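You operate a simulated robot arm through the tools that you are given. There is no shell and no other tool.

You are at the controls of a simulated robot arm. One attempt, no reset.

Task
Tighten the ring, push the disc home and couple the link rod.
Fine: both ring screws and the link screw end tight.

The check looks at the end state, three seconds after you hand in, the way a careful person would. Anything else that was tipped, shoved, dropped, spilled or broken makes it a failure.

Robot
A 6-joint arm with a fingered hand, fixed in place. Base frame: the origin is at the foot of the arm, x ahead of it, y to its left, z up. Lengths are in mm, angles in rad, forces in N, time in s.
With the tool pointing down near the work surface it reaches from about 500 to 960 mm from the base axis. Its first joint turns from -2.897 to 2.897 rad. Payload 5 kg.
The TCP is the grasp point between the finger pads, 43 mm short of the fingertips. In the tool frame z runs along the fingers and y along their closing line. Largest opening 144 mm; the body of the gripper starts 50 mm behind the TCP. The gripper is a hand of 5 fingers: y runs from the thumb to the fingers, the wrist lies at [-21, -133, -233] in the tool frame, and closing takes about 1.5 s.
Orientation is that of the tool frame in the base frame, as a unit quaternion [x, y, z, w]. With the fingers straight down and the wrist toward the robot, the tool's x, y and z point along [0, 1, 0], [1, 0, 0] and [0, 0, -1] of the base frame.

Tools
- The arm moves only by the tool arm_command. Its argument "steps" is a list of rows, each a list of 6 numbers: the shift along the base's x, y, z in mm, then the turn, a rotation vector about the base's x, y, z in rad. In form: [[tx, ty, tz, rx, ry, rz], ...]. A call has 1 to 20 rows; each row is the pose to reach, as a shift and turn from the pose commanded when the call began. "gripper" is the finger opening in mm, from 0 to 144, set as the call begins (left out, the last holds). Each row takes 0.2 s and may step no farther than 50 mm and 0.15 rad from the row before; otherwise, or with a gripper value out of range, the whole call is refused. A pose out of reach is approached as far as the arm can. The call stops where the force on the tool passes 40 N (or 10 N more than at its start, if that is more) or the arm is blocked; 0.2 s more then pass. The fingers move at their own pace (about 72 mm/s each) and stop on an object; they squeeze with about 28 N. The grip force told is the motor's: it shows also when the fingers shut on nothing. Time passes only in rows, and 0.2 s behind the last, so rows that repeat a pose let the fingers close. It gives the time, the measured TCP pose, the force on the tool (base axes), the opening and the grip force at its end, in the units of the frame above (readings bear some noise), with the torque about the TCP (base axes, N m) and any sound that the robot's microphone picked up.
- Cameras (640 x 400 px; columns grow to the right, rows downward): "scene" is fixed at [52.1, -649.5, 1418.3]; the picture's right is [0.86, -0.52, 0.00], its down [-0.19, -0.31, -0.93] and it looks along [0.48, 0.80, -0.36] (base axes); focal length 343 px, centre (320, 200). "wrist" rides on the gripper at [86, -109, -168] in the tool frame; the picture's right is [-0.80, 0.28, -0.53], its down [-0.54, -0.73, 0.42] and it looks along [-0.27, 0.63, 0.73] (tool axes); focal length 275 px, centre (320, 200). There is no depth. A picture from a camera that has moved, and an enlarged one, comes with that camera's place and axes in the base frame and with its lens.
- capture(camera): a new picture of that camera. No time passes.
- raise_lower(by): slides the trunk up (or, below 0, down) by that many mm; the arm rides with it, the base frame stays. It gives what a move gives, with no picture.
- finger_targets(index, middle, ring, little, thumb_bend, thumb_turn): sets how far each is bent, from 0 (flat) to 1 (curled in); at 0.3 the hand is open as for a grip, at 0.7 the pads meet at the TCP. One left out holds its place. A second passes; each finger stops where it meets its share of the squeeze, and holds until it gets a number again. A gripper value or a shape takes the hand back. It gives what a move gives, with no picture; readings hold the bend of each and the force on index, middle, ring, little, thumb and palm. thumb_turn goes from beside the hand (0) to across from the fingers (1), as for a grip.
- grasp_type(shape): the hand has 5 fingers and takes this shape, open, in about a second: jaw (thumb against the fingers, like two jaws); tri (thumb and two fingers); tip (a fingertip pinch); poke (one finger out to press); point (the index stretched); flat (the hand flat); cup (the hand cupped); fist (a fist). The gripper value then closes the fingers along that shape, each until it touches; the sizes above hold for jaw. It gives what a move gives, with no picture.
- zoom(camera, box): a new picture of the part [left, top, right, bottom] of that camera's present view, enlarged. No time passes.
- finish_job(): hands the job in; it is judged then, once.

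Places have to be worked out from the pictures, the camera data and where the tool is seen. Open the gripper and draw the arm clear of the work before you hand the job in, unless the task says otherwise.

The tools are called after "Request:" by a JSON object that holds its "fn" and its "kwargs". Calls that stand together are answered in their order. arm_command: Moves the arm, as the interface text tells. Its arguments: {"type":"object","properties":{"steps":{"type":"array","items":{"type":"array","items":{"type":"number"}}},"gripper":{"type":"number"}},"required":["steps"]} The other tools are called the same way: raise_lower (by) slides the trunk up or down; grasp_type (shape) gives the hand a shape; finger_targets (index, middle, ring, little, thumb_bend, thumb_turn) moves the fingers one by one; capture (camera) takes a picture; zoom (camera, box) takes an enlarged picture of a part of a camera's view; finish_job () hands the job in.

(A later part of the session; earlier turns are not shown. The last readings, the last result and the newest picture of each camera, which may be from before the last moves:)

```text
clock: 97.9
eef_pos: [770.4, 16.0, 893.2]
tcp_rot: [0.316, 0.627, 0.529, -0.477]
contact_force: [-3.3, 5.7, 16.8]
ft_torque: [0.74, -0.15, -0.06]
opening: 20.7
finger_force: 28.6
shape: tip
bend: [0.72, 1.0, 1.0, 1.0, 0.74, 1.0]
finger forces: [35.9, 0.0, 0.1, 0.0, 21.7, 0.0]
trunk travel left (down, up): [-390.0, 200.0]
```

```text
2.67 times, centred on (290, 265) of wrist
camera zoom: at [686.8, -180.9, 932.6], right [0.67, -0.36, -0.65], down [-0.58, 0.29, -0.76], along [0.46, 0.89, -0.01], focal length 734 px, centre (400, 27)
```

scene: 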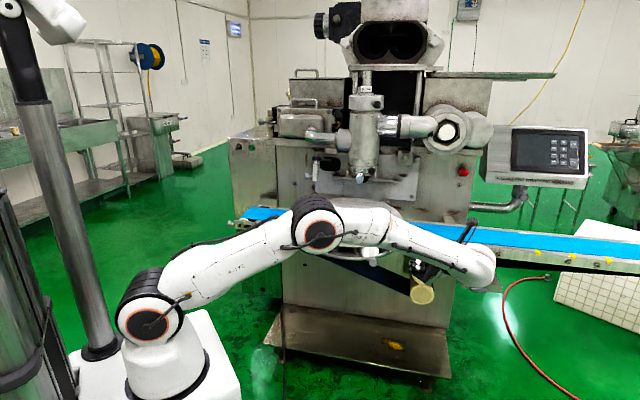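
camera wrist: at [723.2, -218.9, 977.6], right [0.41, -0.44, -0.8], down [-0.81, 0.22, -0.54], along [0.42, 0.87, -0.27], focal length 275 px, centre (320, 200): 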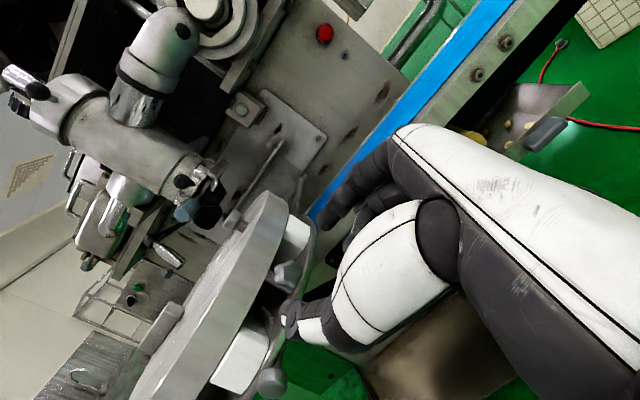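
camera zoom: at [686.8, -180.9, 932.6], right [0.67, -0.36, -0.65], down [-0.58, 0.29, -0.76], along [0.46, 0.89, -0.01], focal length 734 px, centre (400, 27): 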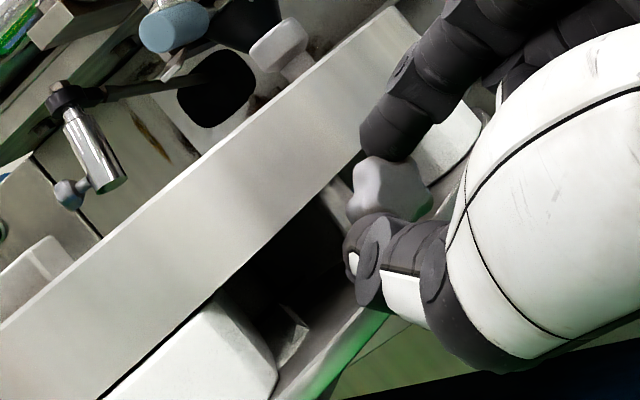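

The resistance is already about 0.34 N m early in this stroke, much higher than in the first one. I'll release here and compare the star relative to the hand to see whether it moved with it.

Request:
{"fn": "arm_command", "kwargs": {"steps": [[0, 0, 0, 0, 0, 0], [0, 0, 0, 0, 0, 0], [0, 0, 0, 0, 0, 0], [0, 0, 0, 0, 0, 0]], "gripper": 70}}

Request:
{"fn": "zoom", "kwargs": {"camera": "wrist", "box": [280, 230, 340, 290]}}

Request:
{"fn": "zoom", "kwargs": {"camera": "wrist", "box": [220, 190, 360, 340]}}

Request:
{"fn": "zoom", "kwargs": {"camera": "scene", "box": [384, 235, 408, 255]}}

```text
clock: 98.9
eef_pos: [770.6, 16.7, 891.2]
tcp_rot: [0.318, 0.628, 0.528, -0.476]
contact_force: [-0.9, 0.5, 0.0]
ft_torque: [0.03, 0.02, -0.01]
opening: 69.7
finger_force: 0.1
shape: tip
bend: [0.73, 0.98, 0.99, 0.99, 0.71, 1.0]
finger forces: [0.0, 0.0, 0.0, 0.0, 0.0, 0.0]
trunk travel left (down, up): [-390.0, 200.0]
```

```text
6.67 times, centred on (310, 260) of wrist
camera zoom: at [687.4, -181.1, 930.0], right [0.67, -0.36, -0.65], down [-0.58, 0.29, -0.76], along [0.46, 0.89, -0.02], focal length 1835 px, centre (387, -200)
```

zoom: 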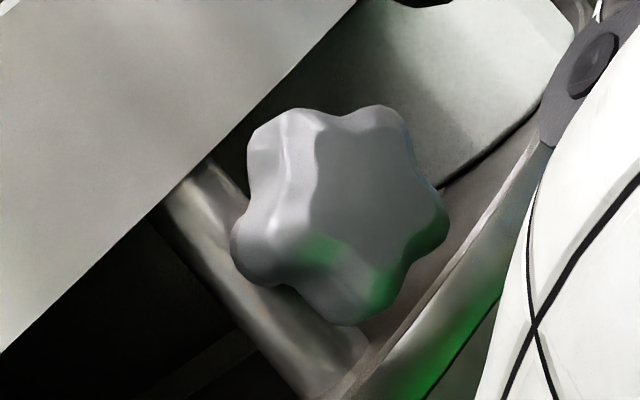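

```text
2.67 times, centred on (290, 265) of wrist
camera zoom: at [687.4, -181.1, 930.0], right [0.67, -0.36, -0.65], down [-0.58, 0.29, -0.76], along [0.46, 0.89, -0.02], focal length 734 px, centre (400, 27)
```

zoom: 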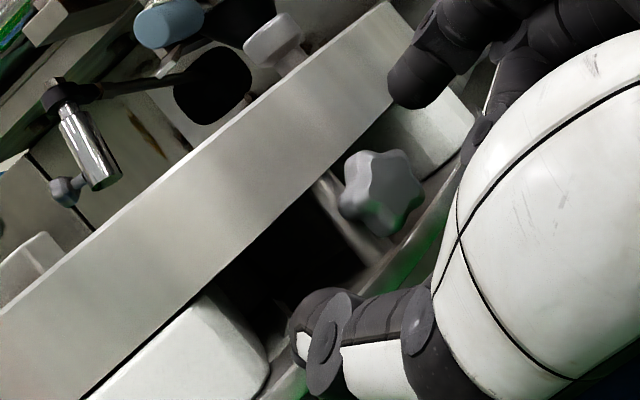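

```text
16.00 times, centred on (396, 245) of scene
camera zoom: at [52.1, -649.5, 1418.3], right [0.86, -0.52, 0.0], down [-0.19, -0.31, -0.93], along [0.48, 0.8, -0.36], focal length 5492 px, centre (-896, -520)
```

zoom: 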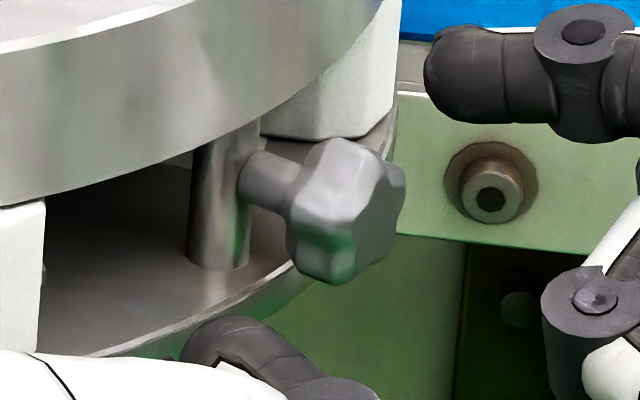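

The knob stayed still while the hand rolled 0.4 rad past it, so the right screw is tight. I'll retreat outward along its axis, levelling the roll, and then rise.

Request:
{"fn": "arm_command", "kwargs": {"steps": [[5.5, -20, 0, 0, 0, 0], [11, -41, 0, -0.0249, 0.093, 0], [16.5, -62, 0, -0.0499, 0.186, 0], [20, -75, 15, -0.0748, 0.279, 0], [20, -75, 45, -0.0997, 0.372, 0], [15, -80, 85, -0.0997, 0.372, 0], [0, -85, 125, -0.0997, 0.372, 0], [-15, -90, 160, -0.0997, 0.372, 0]]}}

Request:
{"fn": "zoom", "kwargs": {"camera": "scene", "box": [300, 195, 410, 264]}}

Request:
{"fn": "zoom", "kwargs": {"camera": "scene", "box": [384, 235, 408, 255]}}

```text
clock: 100.7
eef_pos: [754.8, -75.4, 1049.8]
tcp_rot: [-0.432, -0.553, -0.429, 0.569]
contact_force: [0.5, 1.4, -2.0]
ft_torque: [0.05, 0.02, 0.04]
opening: 69.4
finger_force: 0.1
shape: tip
bend: [0.73, 0.98, 0.99, 0.99, 0.71, 1.0]
finger forces: [0.1, 0.0, 0.0, 0.1, 0.1, 0.0]
trunk travel left (down, up): [-390.0, 200.0]
```

```text
5.80 times, centred on (355, 230) of scene
camera zoom: at [52.1, -649.5, 1418.3], right [0.86, -0.52, 0.0], down [-0.19, -0.31, -0.93], along [0.48, 0.8, -0.36], focal length 1990 px, centre (117, 29)
```

zoom: 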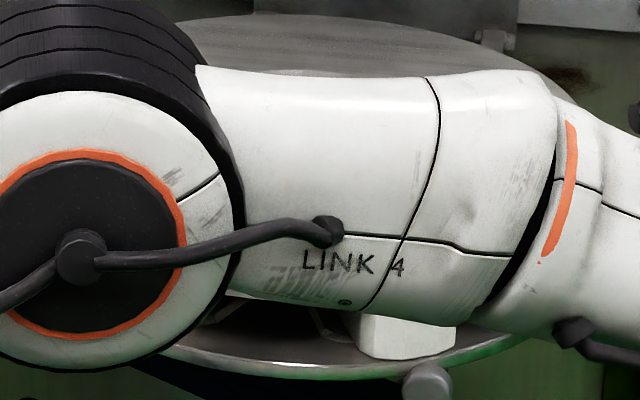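

```text
16.00 times, centred on (396, 245) of scene
camera zoom: at [52.1, -649.5, 1418.3], right [0.86, -0.52, 0.0], down [-0.19, -0.31, -0.93], along [0.48, 0.8, -0.36], focal length 5492 px, centre (-896, -520)
```

zoom: 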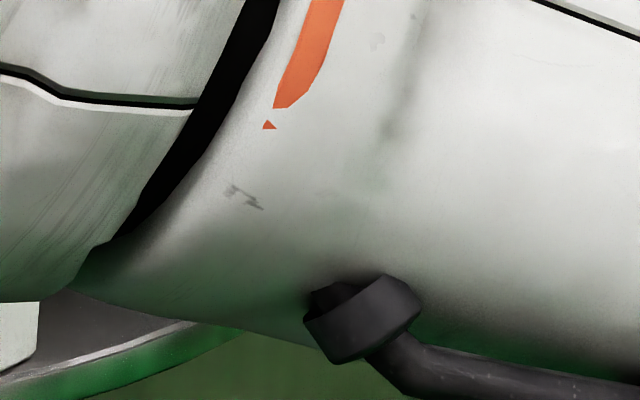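

The right screw is done. Now I'll swing the hand back to pointing down, moving in front of the disc at a safe height.

Request:
{"fn": "arm_command", "kwargs": {"steps": [[-5, 0, 10, -0.138, -0.037, 0], [-10, 0, 20, -0.276, -0.074, 0], [-15, 0, 30, -0.414, -0.111, 0], [-20, 0, 40, -0.552, -0.148, 0], [-25, 0, 50, -0.69, -0.185, 0], [-30, 5, 60, -0.828, -0.222, 0], [-35, 10, 70, -0.966, -0.259, 0], [-40, 15, 75, -1.104, -0.296, 0], [-45, 20, 75, -1.242, -0.333, 0], [-50, 25, 75, -1.38, -0.37, 0], [-55, 30, 75, -1.517, -0.407, 0]]}}

Request:
{"fn": "zoom", "kwargs": {"camera": "scene", "box": [300, 195, 410, 264]}}

Request:
{"fn": "zoom", "kwargs": {"camera": "scene", "box": [384, 235, 408, 255]}}

```text
clock: 103.1
eef_pos: [700.6, -45.0, 1126.8]
tcp_rot: [0.616, 0.788, 0.003, -0.004]
contact_force: [-0.9, 1.2, -0.7]
ft_torque: [0.06, 0.01, 0.01]
opening: 69.5
finger_force: 0.0
shape: tip
bend: [0.73, 0.98, 0.99, 0.99, 0.71, 1.0]
finger forces: [0.0, 0.0, 0.1, 0.0, 0.1, 0.0]
trunk travel left (down, up): [-390.0, 200.0]
```

```text
5.80 times, centred on (355, 230) of scene
camera zoom: at [52.1, -649.5, 1418.3], right [0.86, -0.52, 0.0], down [-0.19, -0.31, -0.93], along [0.48, 0.8, -0.36], focal length 1990 px, centre (117, 29)
```

zoom: 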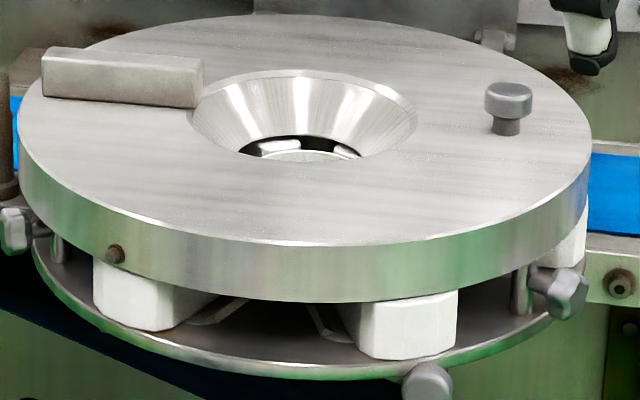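

```text
16.00 times, centred on (396, 245) of scene
camera zoom: at [52.1, -649.5, 1418.3], right [0.86, -0.52, 0.0], down [-0.19, -0.31, -0.93], along [0.48, 0.8, -0.36], focal length 5492 px, centre (-896, -520)
```

zoom: 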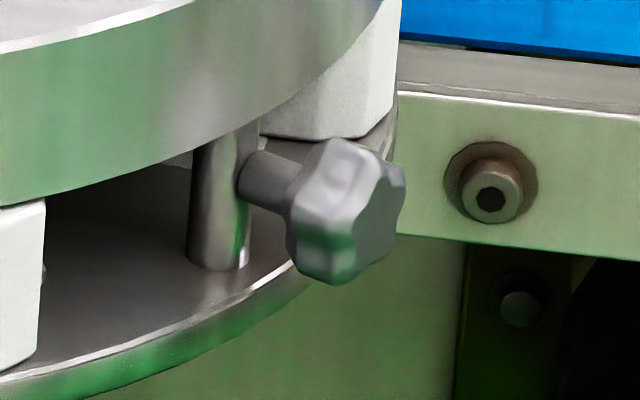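

The ring is about 7 mm off along the inward direction from the right screw. I'll go to the bar again and bring it back before tightening the other screw.

Request:
{"fn": "arm_command", "kwargs": {"steps": [[-7, 45, 0, 0, 0, 0.07], [-14, 90, 0, 0, 0, 0.14], [-21, 135, 0, 0, 0, 0.21], [-28, 180, 0, 0, 0, 0.28], [-36, 225, 0, 0, 0, 0.35], [-44, 270, 0, 0, 0, 0.42], [-52, 315, -10, 0, 0, 0.49], [-59, 357, -30, 0, 0, 0.541], [-59, 357, -70, 0, 0, 0.541], [-59, 357, -105, 0, 0, 0.541], [-59, 357, -136, 0, 0, 0.541]]}}

Request:
{"fn": "zoom", "kwargs": {"camera": "wrist", "box": [200, 180, 360, 340]}}

```text
clock: 105.5
eef_pos: [640.1, 315.5, 989.6]
tcp_rot: [0.382, 0.924, 0.003, -0.005]
contact_force: [0.2, -0.2, -0.1]
ft_torque: [0.04, -0.02, -0.02]
opening: 69.6
finger_force: 0.0
shape: tip
bend: [0.73, 0.98, 0.99, 0.99, 0.71, 1.0]
finger forces: [0.1, 0.0, 0.0, 0.0, 0.1, 0.0]
trunk travel left (down, up): [-390.0, 200.0]
```

```text
2.50 times, centred on (280, 260) of wrist
camera zoom: at [503.5, 297.2, 1158.2], right [0.77, -0.37, 0.52], down [-0.13, -0.89, -0.43], along [0.63, 0.26, -0.73], focal length 688 px, centre (420, 50)
```

zoom: 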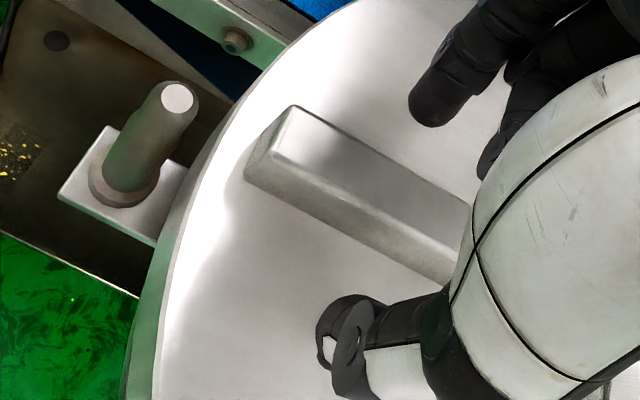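

The bar is centred between the fingers. I'll close on it and move the ring (1.7, −6.9) mm, watching whether it still moves freely.

Request:
{"fn": "arm_command", "kwargs": {"steps": [[0, 0, 0, 0, 0, 0], [0, 0, 0, 0, 0, 0], [0, 0, 0, 0, 0, 0], [0, 0, 0, 0, 0, 0], [0, 0, 0, 0, 0, 0], [0, 0, 0, 0, 0, 0]], "gripper": 10}}

Request:
{"fn": "arm_command", "kwargs": {"steps": [[0.5, -1.8, 0, 0, 0, 0], [0.9, -3.5, 0, 0, 0, 0], [1.3, -5.2, 0, 0, 0, 0], [1.7, -6.9, 0, 0, 0, 0], [1.7, -6.9, 0, 0, 0, 0]]}}

Request:
{"fn": "zoom", "kwargs": {"camera": "scene", "box": [300, 195, 410, 264]}}

```text
clock: 106.9
eef_pos: [639.7, 314.7, 990.7]
tcp_rot: [0.381, 0.925, 0.002, -0.006]
contact_force: [-0.6, -0.4, 0.7]
ft_torque: [-0.03, -0.01, -0.03]
opening: 13.0
finger_force: 28.0
shape: tip
bend: [0.71, 1.0, 1.0, 1.0, 0.73, 1.0]
finger forces: [25.7, 0.1, 0.0, 0.0, 26.6, 0.0]
trunk travel left (down, up): [-390.0, 200.0]
```

```text
clock: 108.1
eef_pos: [641.1, 309.8, 989.5]
tcp_rot: [0.382, 0.924, 0.003, -0.008]
contact_force: [-17.2, 31.9, 0.2]
ft_torque: [1.12, 0.4, 0.26]
opening: 12.5
finger_force: 28.3
shape: tip
bend: [0.71, 1.0, 1.0, 1.0, 0.73, 1.0]
finger forces: [36.1, 0.0, 0.0, 0.0, 24.0, 0.1]
trunk travel left (down, up): [-390.0, 200.0]
```

```text
5.80 times, centred on (355, 230) of scene
camera zoom: at [52.1, -649.5, 1418.3], right [0.86, -0.52, 0.0], down [-0.19, -0.31, -0.93], along [0.48, 0.8, -0.36], focal length 1990 px, centre (117, 29)
```

zoom: 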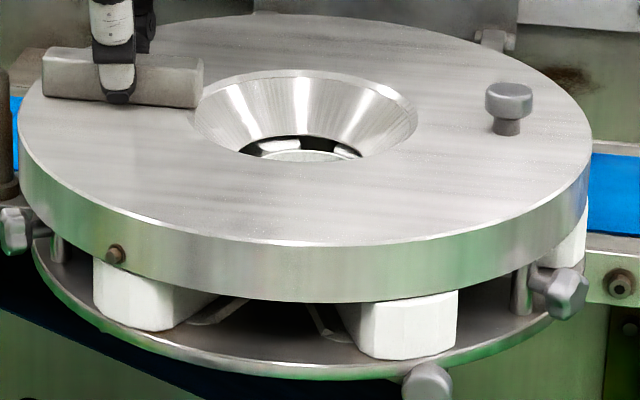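

The ring no longer moves (36 N resisted), so the tightened right screw now clamps it about 7 mm off-centre. I'll release the bar, go back, loosen that screw slightly, re-centre the ring and tighten again.

Request:
{"fn": "arm_command", "kwargs": {"steps": [[0, 0, 0, 0, 0, 0], [0, 0, 0, 0, 0, 0], [0, 0, 0, 0, 0, 0], [0, 0, 35, 0, 0, 0], [0, 0, 80, 0, 0, 0], [7, -42, 120, 0, 0, -0.05], [14, -87, 137, 0, 0, -0.12], [22, -132, 137, 0, 0, -0.19], [30, -177, 137, 0, 0, -0.26], [38, -222, 137, 0, 0, -0.33], [46, -267, 137, 0, 0, -0.4], [53, -312, 137, 0, 0, -0.47], [59, -355, 137, 0, 0, -0.53]], "gripper": 70}}

Request:
{"fn": "zoom", "kwargs": {"camera": "scene", "box": [300, 195, 410, 264]}}

```text
refused: row 6 steps farther than a row can; nothing moved
```

```text
5.80 times, centred on (355, 230) of scene
camera zoom: at [52.1, -649.5, 1418.3], right [0.86, -0.52, 0.0], down [-0.19, -0.31, -0.93], along [0.48, 0.8, -0.36], focal length 1990 px, centre (117, 29)
```

zoom: 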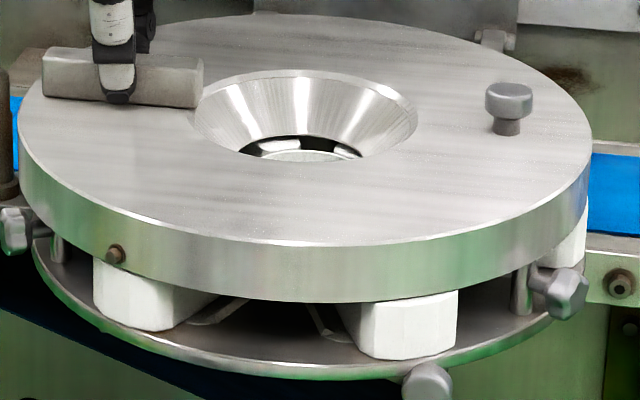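

One step was slightly long. I'll resend with a gentler climb.

Request:
{"fn": "arm_command", "kwargs": {"steps": [[0, 0, 0, 0, 0, 0], [0, 0, 0, 0, 0, 0], [0, 0, 0, 0, 0, 0], [0, 0, 35, 0, 0, 0], [0, 0, 80, 0, 0, 0], [3, -20, 120, 0, 0, -0.04], [8, -60, 137, 0, 0, -0.1], [15, -105, 137, 0, 0, -0.17], [23, -150, 137, 0, 0, -0.24], [31, -195, 137, 0, 0, -0.31], [39, -240, 137, 0, 0, -0.38], [47, -285, 137, 0, 0, -0.45], [54, -325, 137, 0, 0, -0.51], [59, -355, 137, 0, 0, -0.53]], "gripper": 70}}

Request:
{"fn": "zoom", "kwargs": {"camera": "scene", "box": [300, 195, 410, 264]}}

```text
clock: 111.1
eef_pos: [701.9, -49.3, 1129.5]
tcp_rot: [0.611, 0.792, 0.004, -0.005]
contact_force: [-0.5, 0.6, 0.6]
ft_torque: [0.04, -0.06, 0.01]
opening: 69.5
finger_force: 0.0
shape: tip
bend: [0.73, 0.98, 0.99, 0.99, 0.71, 1.0]
finger forces: [0.0, 0.0, 0.0, 0.1, 0.0, 0.1]
trunk travel left (down, up): [-390.0, 200.0]
```

```text
5.80 times, centred on (355, 230) of scene
camera zoom: at [52.1, -649.5, 1418.3], right [0.86, -0.52, 0.0], down [-0.19, -0.31, -0.93], along [0.48, 0.8, -0.36], focal length 1990 px, centre (117, 29)
```

zoom: 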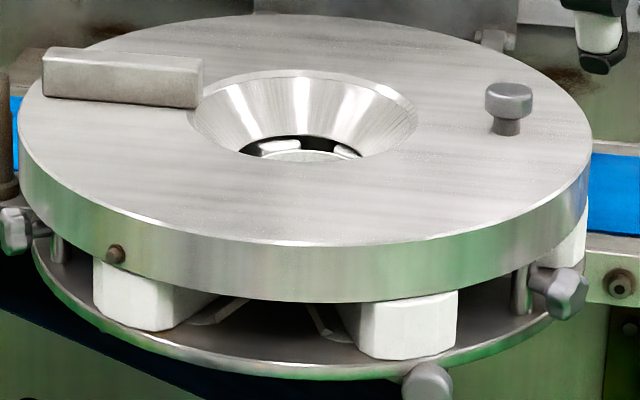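

Now I'll reorient to horizontal at the right side and come down onto the screw axis at about 265 mm from the centre.

Request:
{"fn": "arm_command", "kwargs": {"steps": [[5, -3, -7, 0.1381, 0.0361, 0], [10, -6, -14, 0.2762, 0.0722, 0], [15, -9, -21, 0.4143, 0.1083, 0], [20, -12, -28, 0.5524, 0.1444, 0], [25, -15, -35, 0.6905, 0.1805, 0], [30, -18, -42, 0.8286, 0.2166, 0], [35, -20, -50, 0.9667, 0.2527, 0], [40, -22, -58, 1.1048, 0.2888, 0], [45, -24, -66, 1.2429, 0.3249, 0], [50, -26, -74, 1.381, 0.361, 0], [53, -26, -79, 1.519, 0.397, 0], [62, -16, -119, 1.519, 0.397, 0], [70, -3, -160, 1.519, 0.397, 0], [77, 8, -200, 1.519, 0.397, 0], [83, 19, -237, 1.519, 0.397, 0]]}}

Request:
{"fn": "zoom", "kwargs": {"camera": "wrist", "box": [220, 190, 360, 340]}}

```text
clock: 114.3
eef_pos: [786.9, -30.4, 890.0]
tcp_rot: [-0.429, -0.556, -0.435, 0.563]
contact_force: [0.1, -0.1, 1.3]
ft_torque: [-0.13, 0.0, 0.01]
opening: 69.8
finger_force: 0.0
shape: tip
bend: [0.73, 0.98, 0.99, 0.99, 0.71, 1.0]
finger forces: [0.0, 0.0, 0.1, 0.0, 0.0, 0.0]
trunk travel left (down, up): [-390.0, 200.0]
```

```text
2.67 times, centred on (290, 265) of wrist
camera zoom: at [724.5, -220.5, 974.1], right [0.41, -0.44, -0.8], down [-0.81, 0.23, -0.54], along [0.42, 0.87, -0.26], focal length 734 px, centre (400, 27)
```

zoom: 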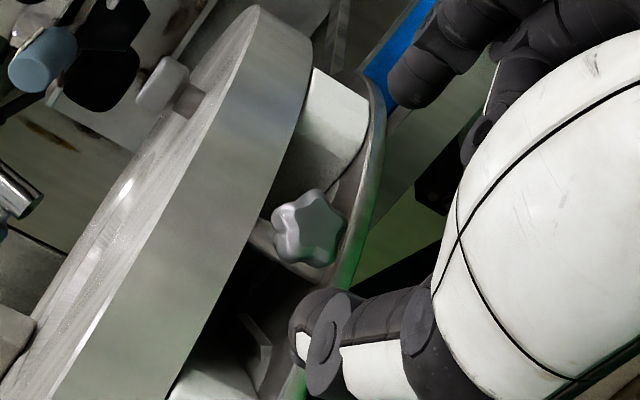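

The knob is in line. I'll advance around it and close, ready to loosen it by rolling counter-clockwise.

Request:
{"fn": "arm_command", "kwargs": {"steps": [[-6, 12, 1.5, 0, 0, 0], [-10, 23, 1.5, 0, 0, 0], [-13.5, 34, 1.5, 0, 0, 0], [-16.7, 45.7, 1.5, 0, 0, 0]]}}

Request:
{"fn": "arm_command", "kwargs": {"steps": [[0, 0, 0, 0, 0, 0], [0, 0, 0, 0, 0, 0], [0, 0, 0, 0, 0, 0], [0, 0, 0, 0, 0, 0], [0, 0, 0, 0, 0, 0], [0, 0, 0, 0, 0, 0]], "gripper": 0}}

Request:
{"fn": "zoom", "kwargs": {"camera": "wrist", "box": [220, 190, 360, 340]}}

```text
clock: 115.3
eef_pos: [768.7, 17.4, 891.1]
tcp_rot: [-0.429, -0.556, -0.435, 0.563]
contact_force: [0.7, -0.9, 0.0]
ft_torque: [0.0, 0.01, -0.02]
opening: 69.3
finger_force: 0.2
shape: tip
bend: [0.73, 0.98, 0.99, 0.99, 0.71, 1.0]
finger forces: [0.0, 0.0, 0.1, 0.1, 0.0, 0.0]
trunk travel left (down, up): [-390.0, 200.0]
```

```text
clock: 116.7
eef_pos: [769.1, 17.5, 892.3]
tcp_rot: [-0.429, -0.557, -0.435, 0.563]
contact_force: [-0.1, 2.8, 1.8]
ft_torque: [0.08, -0.01, -0.06]
opening: 22.5
finger_force: 27.8
shape: tip
bend: [0.73, 1.0, 1.0, 1.0, 0.73, 1.0]
finger forces: [23.9, 0.1, 0.0, 0.0, 23.0, 0.1]
trunk travel left (down, up): [-390.0, 200.0]
```

```text
2.67 times, centred on (290, 265) of wrist
camera zoom: at [706.9, -173.0, 975.7], right [0.41, -0.44, -0.8], down [-0.81, 0.23, -0.54], along [0.42, 0.87, -0.26], focal length 734 px, centre (400, 27)
```

zoom: 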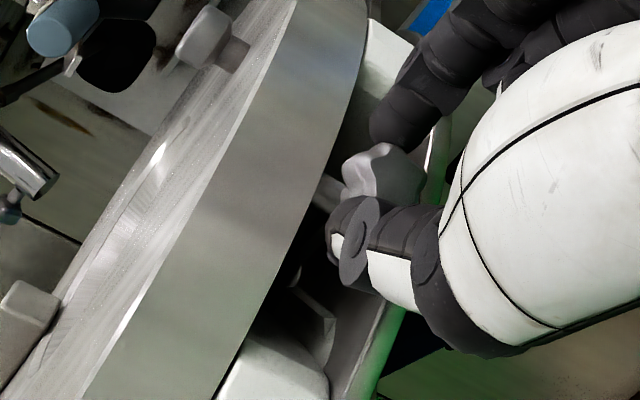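

Gripped squarely. I'll roll counter-clockwise 0.7 rad to loosen the screw a little.

Request:
{"fn": "arm_command", "kwargs": {"steps": [[0, 0, 0, 0.0302, -0.1127, 0], [0, 0, 0, 0.0604, -0.2254, 0], [0, 0, 0, 0.0907, -0.3381, 0], [0, 0, 0, 0.1209, -0.4508, 0], [0, 0, 0, 0.1511, -0.5635, 0], [0, 0, 0, 0.181, -0.676, 0]]}}

Request:
{"fn": "zoom", "kwargs": {"camera": "wrist", "box": [220, 190, 360, 340]}}

```text
clock: 118.1
eef_pos: [768.7, 17.7, 889.8]
tcp_rot: [0.21, 0.671, 0.599, -0.383]
contact_force: [-2.6, 6.4, -11.2]
ft_torque: [-0.45, 0.0, 0.1]
opening: 21.4
finger_force: 28.1
shape: tip
bend: [0.73, 1.0, 1.0, 1.0, 0.73, 1.0]
finger forces: [17.6, 0.0, 0.0, 0.0, 27.5, 0.0]
trunk travel left (down, up): [-390.0, 200.0]
```

```text
2.67 times, centred on (290, 265) of wrist
camera zoom: at [679.2, -180.9, 884.0], right [0.84, -0.32, -0.43], down [-0.31, 0.36, -0.88], along [0.44, 0.87, 0.21], focal length 734 px, centre (400, 27)
```

zoom: 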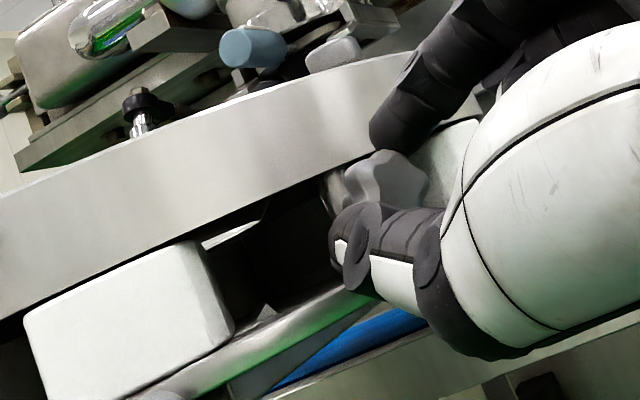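

The screw turned back with light resistance, so it is loosened about 0.65 rad. I'll release, retreat along the axis and rise.

Request:
{"fn": "arm_command", "kwargs": {"steps": [[0, 0, 0, 0, 0, 0], [0, 0, 0, 0, 0, 0], [0, 0, 0, 0, 0, 0], [5.5, -20, 0, 0, 0, 0], [11, -41, 0, -0.0362, 0.1352, 0], [16.5, -62, 0, -0.0724, 0.2704, 0], [20, -75, 10, -0.1086, 0.4056, 0], [20, -80, 30, -0.1448, 0.5408, 0], [15, -85, 65, -0.181, 0.676, 0], [5, -88, 105, -0.181, 0.676, 0], [-10, -91, 140, -0.181, 0.676, 0], [-15, -92, 160, -0.181, 0.676, 0]], "gripper": 70}}

```text
clock: 120.7
eef_pos: [753.9, -77.7, 1052.7]
tcp_rot: [-0.43, -0.556, -0.435, 0.563]
contact_force: [0.0, -0.6, -0.5]
ft_torque: [-0.01, -0.04, 0.0]
opening: 69.5
finger_force: 0.1
shape: tip
bend: [0.73, 0.98, 0.99, 0.99, 0.71, 1.0]
finger forces: [0.0, 0.1, 0.0, 0.0, 0.1, 0.0]
trunk travel left (down, up): [-390.0, 200.0]
```

Clear of the screw. I'll turn the hand down again and go straight over the ring's top knob, then descend around it.

Request:
{"fn": "arm_command", "kwargs": {"steps": [[3, 10, 7, -0.1382, -0.036, 0], [6, 22, 14, -0.2764, -0.072, 0], [9, 34, 21, -0.4146, -0.108, 0], [12, 46, 28, -0.5528, -0.144, 0], [16, 58, 35, -0.691, -0.18, 0], [20, 70, 42, -0.8292, -0.216, 0], [24, 84, 49, -0.9674, -0.252, 0], [28, 98, 56, -1.1056, -0.288, 0], [32, 112, 63, -1.2438, -0.324, 0], [36, 126, 68, -1.382, -0.36, 0], [40, 140, 68, -1.5202, -0.396, 0], [45, 175, 65, -1.5202, -0.396, 0], [50, 208, 60, -1.5202, -0.396, 0], [53, 231, 50, -1.5202, -0.396, 0], [53, 231, 25, -1.5202, -0.396, 0], [53, 231, 0, -1.5202, -0.396, 0], [53, 231, -22, -1.5202, -0.396, 0]]}}

Request:
{"fn": "capture", "kwargs": {"camera": "wrist"}}

Request:
{"fn": "zoom", "kwargs": {"camera": "scene", "box": [300, 195, 410, 264]}}

```text
clock: 124.3
eef_pos: [807.5, 154.2, 1031.0]
tcp_rot: [0.611, 0.792, 0.003, -0.005]
contact_force: [0.4, 0.1, 0.9]
ft_torque: [0.01, 0.01, 0.01]
opening: 69.5
finger_force: 0.1
shape: tip
bend: [0.73, 0.98, 0.99, 0.99, 0.71, 1.0]
finger forces: [0.0, 0.0, 0.0, 0.0, 0.1, 0.0]
trunk travel left (down, up): [-390.0, 200.0]
```

```text
taken
camera wrist: at [680.0, 207.6, 1198.9], right [0.48, -0.7, 0.52], down [-0.57, -0.7, -0.43], along [0.67, -0.09, -0.74], focal length 275 px, centre (320, 200)
```

wrist: 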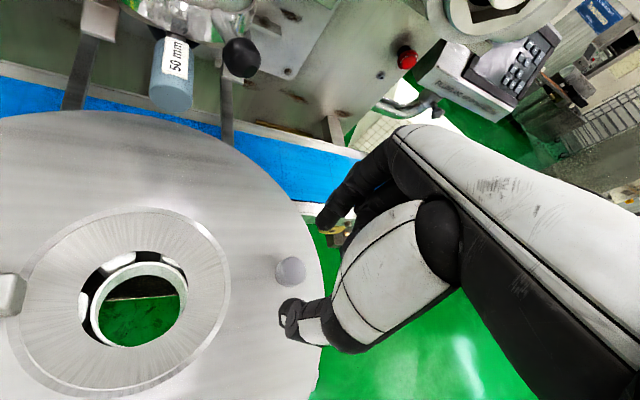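

```text
5.80 times, centred on (355, 230) of scene
camera zoom: at [52.1, -649.5, 1418.3], right [0.86, -0.52, 0.0], down [-0.19, -0.31, -0.93], along [0.48, 0.8, -0.36], focal length 1990 px, centre (117, 29)
```

zoom: 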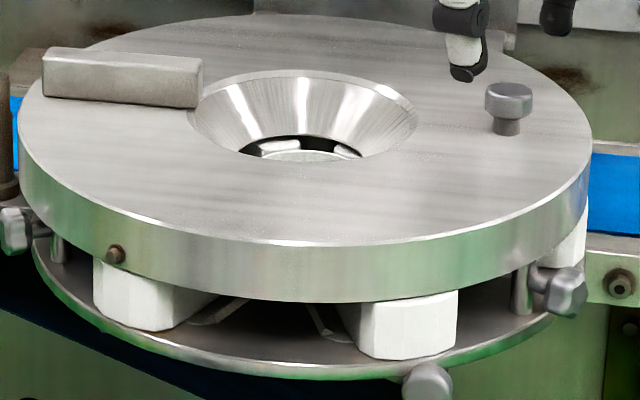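

The knob is centred under the pinch. I'll descend, close on it and move the ring (1.7, −6.9) mm.

Request:
{"fn": "arm_command", "kwargs": {"steps": [[0, 0, -15, 0, 0, 0], [0, 0, -30, 0, 0, 0], [0, 0, -39, 0, 0, 0]]}}

Request:
{"fn": "arm_command", "kwargs": {"steps": [[0, 0, 0, 0, 0, 0], [0, 0, 0, 0, 0, 0], [0, 0, 0, 0, 0, 0], [0, 0, 0, 0, 0, 0], [0, 0, 0, 0, 0, 0], [0, 0, 0, 0, 0, 0]], "gripper": 10}}

Request:
{"fn": "arm_command", "kwargs": {"steps": [[0.5, -1.8, 0, 0, 0, 0], [0.9, -3.5, 0, 0, 0, 0], [1.3, -5.2, 0, 0, 0, 0], [1.7, -6.9, 0, 0, 0, 0], [1.7, -6.9, 0, 0, 0, 0]]}}

Request:
{"fn": "zoom", "kwargs": {"camera": "scene", "box": [300, 195, 410, 264]}}

Request:
{"fn": "zoom", "kwargs": {"camera": "scene", "box": [296, 226, 316, 242]}}

```text
clock: 125.1
eef_pos: [806.3, 154.4, 990.4]
tcp_rot: [0.611, 0.792, 0.003, -0.004]
contact_force: [0.2, -0.3, -0.5]
ft_torque: [-0.02, 0.0, 0.01]
opening: 69.8
finger_force: 0.2
shape: tip
bend: [0.73, 0.98, 0.99, 0.99, 0.71, 1.0]
finger forces: [0.0, 0.0, 0.0, 0.1, 0.0, 0.0]
trunk travel left (down, up): [-390.0, 200.0]
```

```text
clock: 126.5
eef_pos: [806.9, 154.5, 990.8]
tcp_rot: [0.611, 0.792, 0.003, -0.005]
contact_force: [-1.9, -1.2, 0.3]
ft_torque: [-0.02, 0.0, -0.07]
opening: 19.8
finger_force: 28.1
shape: tip
bend: [0.72, 1.0, 1.0, 1.0, 0.73, 1.0]
finger forces: [24.7, 0.0, 0.0, 0.0, 26.0, 0.0]
trunk travel left (down, up): [-390.0, 200.0]
```

```text
clock: 127.7
eef_pos: [807.4, 150.4, 991.1]
tcp_rot: [0.611, 0.792, 0.003, -0.005]
contact_force: [-6.7, 23.1, -0.2]
ft_torque: [0.68, 0.15, 0.14]
opening: 19.8
finger_force: 28.1
shape: tip
bend: [0.72, 1.0, 1.0, 1.0, 0.74, 1.0]
finger forces: [24.7, 0.0, 0.1, 0.0, 26.8, 0.1]
trunk travel left (down, up): [-390.0, 200.0]
```

```text
5.80 times, centred on (355, 230) of scene
camera zoom: at [52.1, -649.5, 1418.3], right [0.86, -0.52, 0.0], down [-0.19, -0.31, -0.93], along [0.48, 0.8, -0.36], focal length 1990 px, centre (117, 29)
```

zoom: 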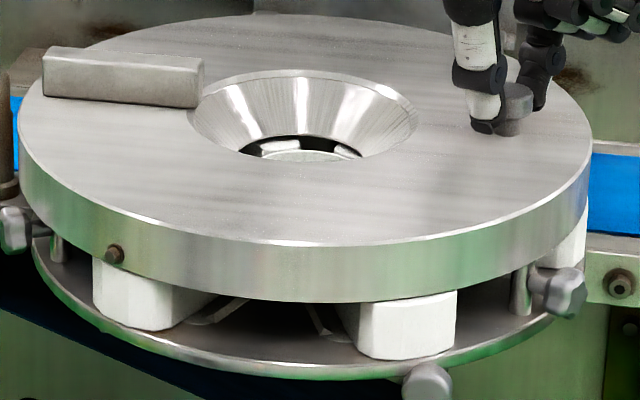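

```text
16.00 times, centred on (306, 234) of scene
camera zoom: at [52.1, -649.5, 1418.3], right [0.86, -0.52, 0.0], down [-0.19, -0.31, -0.93], along [0.48, 0.8, -0.36], focal length 5492 px, centre (544, -344)
```

zoom: 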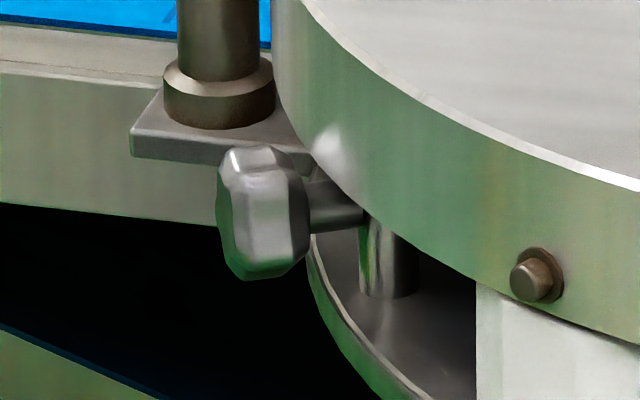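

The ring still resists at 24 N. I'll increase the pull a little, staying under the force limit, to see whether it slips back.

Request:
{"fn": "arm_command", "kwargs": {"steps": [[0.5, -1.5, 0, 0, 0, 0], [0.9, -3, 0, 0, 0, 0], [1.2, -4.5, 0, 0, 0, 0], [1.5, -6, 0, 0, 0, 0]]}}

Request:
{"fn": "zoom", "kwargs": {"camera": "scene", "box": [300, 195, 410, 264]}}

```text
clock: 128.7
eef_pos: [808.7, 146.0, 991.0]
tcp_rot: [0.61, 0.792, 0.004, -0.005]
contact_force: [-9.2, 27.0, -1.1]
ft_torque: [0.82, 0.28, 0.22]
opening: 20.1
finger_force: 27.8
shape: tip
bend: [0.72, 1.0, 1.0, 1.0, 0.74, 0.99]
finger forces: [24.4, 0.0, 0.0, 0.0, 27.9, 0.0]
trunk travel left (down, up): [-390.0, 200.0]
```

```text
5.80 times, centred on (355, 230) of scene
camera zoom: at [52.1, -649.5, 1418.3], right [0.86, -0.52, 0.0], down [-0.19, -0.31, -0.93], along [0.48, 0.8, -0.36], focal length 1990 px, centre (117, 29)
```

zoom: 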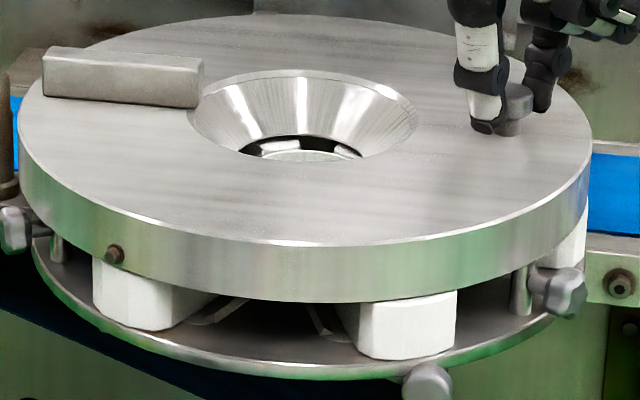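

Request:
{"fn": "zoom", "kwargs": {"camera": "scene", "box": [384, 235, 408, 255]}}

Request:
{"fn": "zoom", "kwargs": {"camera": "scene", "box": [340, 205, 380, 230]}}

```text
16.00 times, centred on (396, 245) of scene
camera zoom: at [52.1, -649.5, 1418.3], right [0.86, -0.52, 0.0], down [-0.19, -0.31, -0.93], along [0.48, 0.8, -0.36], focal length 5492 px, centre (-896, -520)
```

zoom: 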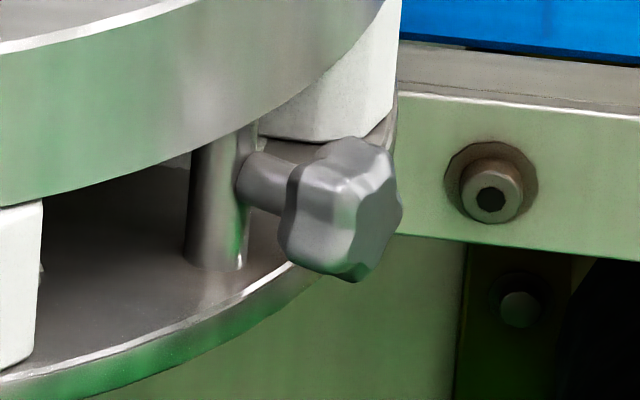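

```text
16.00 times, centred on (360, 218) of scene
camera zoom: at [52.1, -649.5, 1418.3], right [0.86, -0.52, 0.0], down [-0.19, -0.31, -0.93], along [0.48, 0.8, -0.36], focal length 5492 px, centre (-320, -80)
```

zoom: 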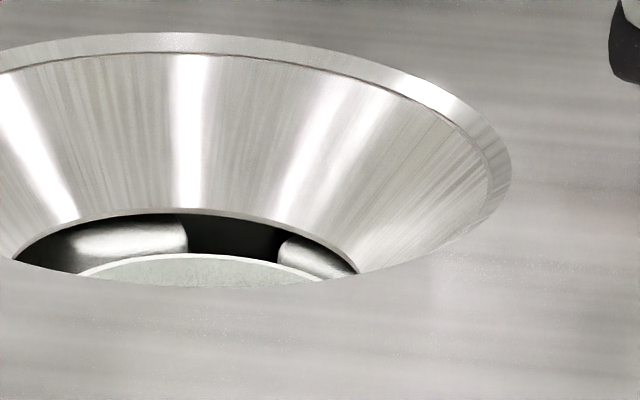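

The star has clearly turned back, yet the ring is still held. To tell clamping from an obstruction I'll ease off and nudge the knob 2–3 mm the other way, watching the force.

Request:
{"fn": "arm_command", "kwargs": {"steps": [[-0.8, 3, 0, 0, 0, 0], [-1.6, 6, 0, 0, 0, 0], [-2.1, 8, 0, 0, 0, 0], [-2.6, 10, 0, 0, 0, 0]]}}

Request:
{"fn": "zoom", "kwargs": {"camera": "scene", "box": [300, 195, 410, 264]}}

```text
clock: 129.7
eef_pos: [808.2, 148.5, 990.9]
tcp_rot: [0.612, 0.791, 0.004, -0.003]
contact_force: [-0.6, 3.3, 1.3]
ft_torque: [0.09, 0.03, 0.0]
opening: 19.8
finger_force: 28.6
shape: tip
bend: [0.72, 1.0, 1.0, 1.0, 0.74, 1.0]
finger forces: [27.3, 0.0, 0.0, 0.1, 27.4, 0.1]
trunk travel left (down, up): [-390.0, 200.0]
```

```text
5.80 times, centred on (355, 230) of scene
camera zoom: at [52.1, -649.5, 1418.3], right [0.86, -0.52, 0.0], down [-0.19, -0.31, -0.93], along [0.48, 0.8, -0.36], focal length 1990 px, centre (117, 29)
```

zoom: 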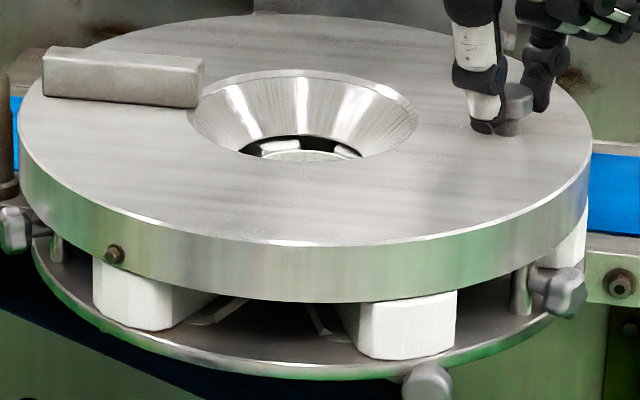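

The ring is still clamped, so the screw needs backing off further. I'll release the knob, rise, and go back to the horizontal pose at the right screw in one smooth path.

Request:
{"fn": "arm_command", "kwargs": {"steps": [[0, 0, 0, 0, 0, 0], [0, 0, 0, 0, 0, 0], [0, 0, 30, 0, 0, 0], [0, 0, 75, 0, 0, 0], [-2, -10, 115, 0, 0, 0], [-6, -50, 130, 0, 0, 0], [-18, -97, 130, 0.1382, 0.036, 0], [-22, -114, 125, 0.2764, 0.072, 0], [-26, -128, 118, 0.4146, 0.108, 0], [-30, -142, 111, 0.5528, 0.144, 0], [-34, -156, 104, 0.691, 0.18, 0], [-38, -168, 97, 0.8292, 0.216, 0], [-42, -180, 90, 0.9674, 0.252, 0], [-45, -192, 83, 1.1056, 0.288, 0], [-48, -204, 76, 1.2438, 0.324, 0], [-51, -216, 69, 1.382, 0.36, 0], [-54, -226, 62, 1.5202, 0.396, 0], [-45, -215, 22, 1.5202, 0.396, 0], [-37, -202, -20, 1.5202, 0.396, 0], [-29, -190, -60, 1.5202, 0.396, 0]], "gripper": 70}}

```text
clock: 133.9
eef_pos: [778.6, -36.9, 931.7]
tcp_rot: [-0.429, -0.556, -0.435, 0.564]
contact_force: [0.3, 0.3, 1.0]
ft_torque: [-0.11, 0.0, -0.01]
opening: 69.7
finger_force: 0.0
shape: tip
bend: [0.73, 0.98, 0.99, 0.99, 0.71, 1.0]
finger forces: [0.1, 0.0, 0.1, 0.0, 0.0, 0.0]
trunk travel left (down, up): [-390.0, 200.0]
```

In position. I'll drop onto the axis, advance around the knob, and roll the open hand clockwise 0.75 rad so I have a long counter-clockwise stroke.

Request:
{"fn": "arm_command", "kwargs": {"steps": [[4, 4, -20, 0, 0, 0], [7, 6, -40, 0, 0, 0], [3, 20, -40, 0, 0, 0], [-1, 34, -40, 0, 0, 0], [-5, 45, -40, 0, 0, 0], [-9, 53, -40, 0, 0, 0], [-9, 53, -40, -0.0324, 0.1208, 0], [-9, 53, -40, -0.0648, 0.2416, 0], [-9, 53, -40, -0.0972, 0.3624, 0], [-9, 53, -40, -0.1296, 0.4832, 0], [-9, 53, -40, -0.162, 0.604, 0], [-9, 53, -40, -0.194, 0.7245, 0]]}}

Request:
{"fn": "zoom", "kwargs": {"camera": "wrist", "box": [220, 190, 360, 340]}}

```text
clock: 136.5
eef_pos: [770.6, 13.3, 891.7]
tcp_rot: [-0.607, -0.359, -0.2, 0.68]
contact_force: [0.5, -0.8, -0.4]
ft_torque: [0.04, 0.0, 0.03]
opening: 69.6
finger_force: 0.0
shape: tip
bend: [0.73, 0.98, 0.99, 0.99, 0.71, 1.0]
finger forces: [0.0, 0.0, 0.1, 0.0, 0.0, 0.0]
trunk travel left (down, up): [-390.0, 200.0]
```

```text
2.67 times, centred on (290, 265) of wrist
camera zoom: at [790.9, -154.2, 1027.2], right [-0.19, -0.6, -0.78], down [-0.98, 0.19, 0.1], along [0.09, 0.78, -0.62], focal length 734 px, centre (400, 27)
```

zoom: 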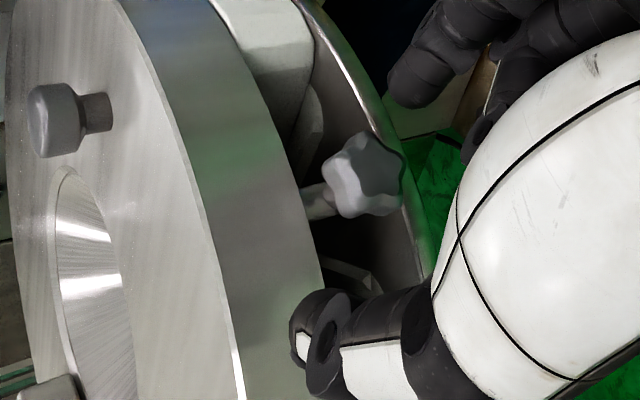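

The knob sits about 5 mm up and to the far side of the hand's axis here, so I'll recentre by (3.4, 0.9, 3.5) and advance 3 mm, then close.

Request:
{"fn": "arm_command", "kwargs": {"steps": [[3, 3, 3, 0, 0, 0], [3, 3.5, 3.5, 0, 0, 0], [3, 3.5, 3.5, 0, 0, 0], [3, 3.5, 3.5, 0, 0, 0], [3, 3.5, 3.5, 0, 0, 0], [3, 3.5, 3.5, 0, 0, 0], [3, 3.5, 3.5, 0, 0, 0], [3, 3.5, 3.5, 0, 0, 0]], "gripper": 0}}

Request:
{"fn": "arm_command", "kwargs": {"steps": [[0, 0, 0, 0.0324, -0.1208, 0], [0, 0, 0, 0.0648, -0.2416, 0], [0, 0, 0, 0.0972, -0.3624, 0], [0, 0, 0, 0.1296, -0.4832, 0], [0, 0, 0, 0.162, -0.604, 0], [-1, 0, -1, 0.194, -0.7245, 0], [-2, 0, -2, 0.2264, -0.8453, 0], [-3, -0.5, -3, 0.2588, -0.9661, 0], [-3, -0.5, -3, 0.2912, -1.0869, 0], [-3, -0.5, -3, 0.3236, -1.2077, 0], [-3, -0.5, -3, 0.356, -1.3285, 0], [-3, -0.5, -3, 0.388, -1.449, 0]]}}

Request:
{"fn": "zoom", "kwargs": {"camera": "wrist", "box": [220, 190, 360, 340]}}

```text
clock: 138.3
eef_pos: [772.8, 18.2, 894.2]
tcp_rot: [-0.607, -0.359, -0.2, 0.68]
contact_force: [-2.3, 2.5, -1.2]
ft_torque: [-0.01, -0.01, 0.02]
opening: 22.9
finger_force: 27.9
shape: tip
bend: [0.73, 1.0, 1.0, 1.0, 0.73, 1.0]
finger forces: [24.7, 0.0, 0.1, 0.1, 24.2, 0.1]
trunk travel left (down, up): [-390.0, 200.0]
```

```text
clock: 140.9
eef_pos: [770.0, 17.5, 890.2]
tcp_rot: [0.193, 0.676, 0.609, -0.367]
contact_force: [-0.5, -3.3, -14.6]
ft_torque: [-0.58, -0.01, 0.08]
opening: 22.2
finger_force: 27.7
shape: tip
bend: [0.73, 1.0, 1.0, 1.0, 0.73, 1.0]
finger forces: [19.9, 0.1, 0.1, 0.1, 32.2, 0.1]
trunk travel left (down, up): [-390.0, 200.0]
```

```text
2.67 times, centred on (290, 265) of wrist
camera zoom: at [679.6, -180.0, 876.7], right [0.86, -0.31, -0.39], down [-0.27, 0.38, -0.89], along [0.43, 0.87, 0.24], focal length 734 px, centre (400, 27)
```

zoom: 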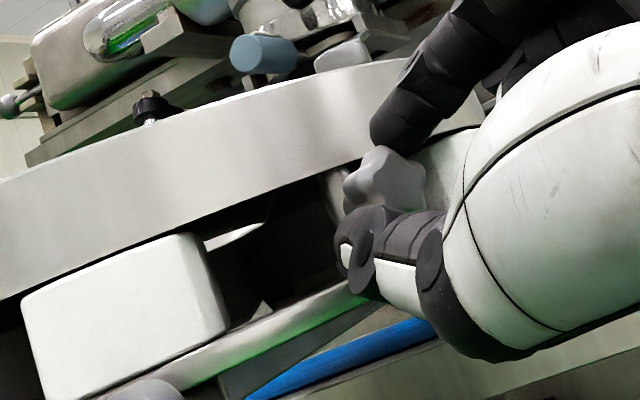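

The screw backed off another 1.5 rad smoothly. I'll release, retreat and rise again.

Request:
{"fn": "arm_command", "kwargs": {"steps": [[0, 0, 0, 0, 0, 0], [0, 0, 0, 0, 0, 0], [0, 0, 0, 0, 0, 0], [5.5, -20, 0, 0, 0, 0], [11, -41, 0, -0.0362, 0.1352, 0], [16.5, -62, 0, -0.0724, 0.2704, 0], [20, -75, 10, -0.1086, 0.4056, 0], [20, -80, 30, -0.1448, 0.5408, 0], [15, -85, 65, -0.1815, 0.6775, 0], [5, -88, 105, -0.194, 0.7245, 0], [-10, -91, 140, -0.194, 0.7245, 0], [-15, -93, 162, -0.194, 0.7245, 0]], "gripper": 70}}

Request:
{"fn": "arm_command", "kwargs": {"steps": [[3, 10, 7, -0.1382, -0.036, 0], [6, 22, 14, -0.2764, -0.072, 0], [9, 34, 21, -0.4146, -0.108, 0], [12, 46, 28, -0.5528, -0.144, 0], [16, 58, 35, -0.691, -0.18, 0], [20, 70, 42, -0.8292, -0.216, 0], [24, 84, 49, -0.9674, -0.252, 0], [28, 98, 56, -1.1056, -0.288, 0], [32, 112, 63, -1.2438, -0.324, 0], [36, 126, 68, -1.382, -0.36, 0], [40, 140, 68, -1.5202, -0.396, 0], [45, 175, 65, -1.5202, -0.396, 0], [50, 208, 60, -1.5202, -0.396, 0], [52, 231, 50, -1.5202, -0.396, 0], [52, 231, 25, -1.5202, -0.396, 0], [52, 231, 0, -1.5202, -0.396, 0], [52, 231, -22, -1.5202, -0.396, 0]]}}

Request:
{"fn": "capture", "kwargs": {"camera": "wrist"}}

```text
clock: 143.5
eef_pos: [754.9, -75.6, 1053.4]
tcp_rot: [-0.43, -0.556, -0.435, 0.563]
contact_force: [0.0, 0.4, -0.3]
ft_torque: [0.01, -0.01, -0.01]
opening: 69.5
finger_force: 0.1
shape: tip
bend: [0.73, 0.98, 0.99, 0.99, 0.71, 1.0]
finger forces: [0.0, 0.0, 0.1, 0.0, 0.0, 0.1]
trunk travel left (down, up): [-390.0, 200.0]
```

```text
clock: 147.1
eef_pos: [806.7, 154.6, 1032.8]
tcp_rot: [0.611, 0.791, 0.003, -0.005]
contact_force: [0.8, 0.0, 0.6]
ft_torque: [0.0, 0.05, 0.02]
opening: 69.3
finger_force: 0.1
shape: tip
bend: [0.73, 0.98, 0.99, 0.99, 0.71, 1.0]
finger forces: [0.0, 0.0, 0.0, 0.0, 0.0, 0.0]
trunk travel left (down, up): [-390.0, 200.0]
```

```text
taken
camera wrist: at [680.0, 208.8, 1200.3], right [0.48, -0.7, 0.52], down [-0.57, -0.7, -0.43], along [0.67, -0.09, -0.74], focal length 275 px, centre (320, 200)
```

wrist: 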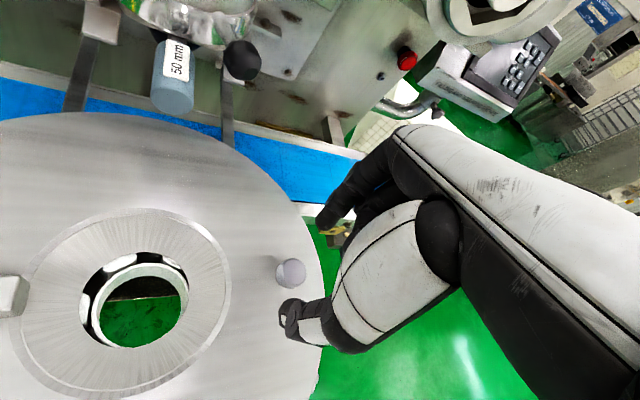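

The hand is again centred over the ring's knob. I'll descend, close, and try moving the ring (1.7, −6.9) mm.

Request:
{"fn": "arm_command", "kwargs": {"steps": [[0, 0, -15, 0, 0, 0], [0, 0, -30, 0, 0, 0], [0, 0, -41, 0, 0, 0]]}}

Request:
{"fn": "arm_command", "kwargs": {"steps": [[0, 0, 0, 0, 0, 0], [0, 0, 0, 0, 0, 0], [0, 0, 0, 0, 0, 0], [0, 0, 0, 0, 0, 0], [0, 0, 0, 0, 0, 0], [0, 0, 0, 0, 0, 0]], "gripper": 10}}

Request:
{"fn": "arm_command", "kwargs": {"steps": [[0.5, -1.8, 0, 0, 0, 0], [0.9, -3.5, 0, 0, 0, 0], [1.3, -5.2, 0, 0, 0, 0], [1.7, -6.9, 0, 0, 0, 0], [1.7, -6.9, 0, 0, 0, 0]]}}

Request:
{"fn": "zoom", "kwargs": {"camera": "scene", "box": [300, 195, 410, 264]}}

```text
clock: 147.9
eef_pos: [805.4, 156.1, 990.6]
tcp_rot: [0.612, 0.791, 0.003, -0.004]
contact_force: [-0.1, 0.5, -0.1]
ft_torque: [-0.03, 0.02, 0.01]
opening: 69.5
finger_force: 0.1
shape: tip
bend: [0.73, 0.98, 0.99, 0.99, 0.71, 1.0]
finger forces: [0.0, 0.0, 0.0, 0.0, 0.0, 0.1]
trunk travel left (down, up): [-390.0, 200.0]
```

```text
clock: 149.3
eef_pos: [805.7, 156.2, 990.4]
tcp_rot: [0.61, 0.792, 0.003, -0.005]
contact_force: [-0.8, 0.4, 0.0]
ft_torque: [0.02, 0.0, -0.02]
opening: 20.2
finger_force: 27.7
shape: tip
bend: [0.72, 1.0, 1.0, 1.0, 0.74, 1.0]
finger forces: [25.2, 0.0, 0.0, 0.0, 25.4, 0.1]
trunk travel left (down, up): [-390.0, 200.0]
```

```text
clock: 150.5
eef_pos: [808.6, 149.2, 990.5]
tcp_rot: [0.611, 0.792, 0.003, -0.005]
contact_force: [-0.7, 1.6, -0.2]
ft_torque: [0.07, 0.01, -0.04]
opening: 19.7
finger_force: 27.9
shape: tip
bend: [0.72, 1.0, 1.0, 1.0, 0.74, 1.0]
finger forces: [25.6, 0.0, 0.0, 0.0, 25.9, 0.1]
trunk travel left (down, up): [-390.0, 200.0]
```

```text
5.80 times, centred on (355, 230) of scene
camera zoom: at [52.1, -649.5, 1418.3], right [0.86, -0.52, 0.0], down [-0.19, -0.31, -0.93], along [0.48, 0.8, -0.36], focal length 1990 px, centre (117, 29)
```

zoom: 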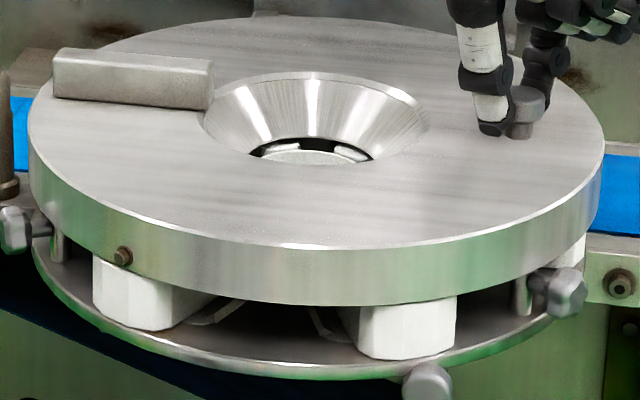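

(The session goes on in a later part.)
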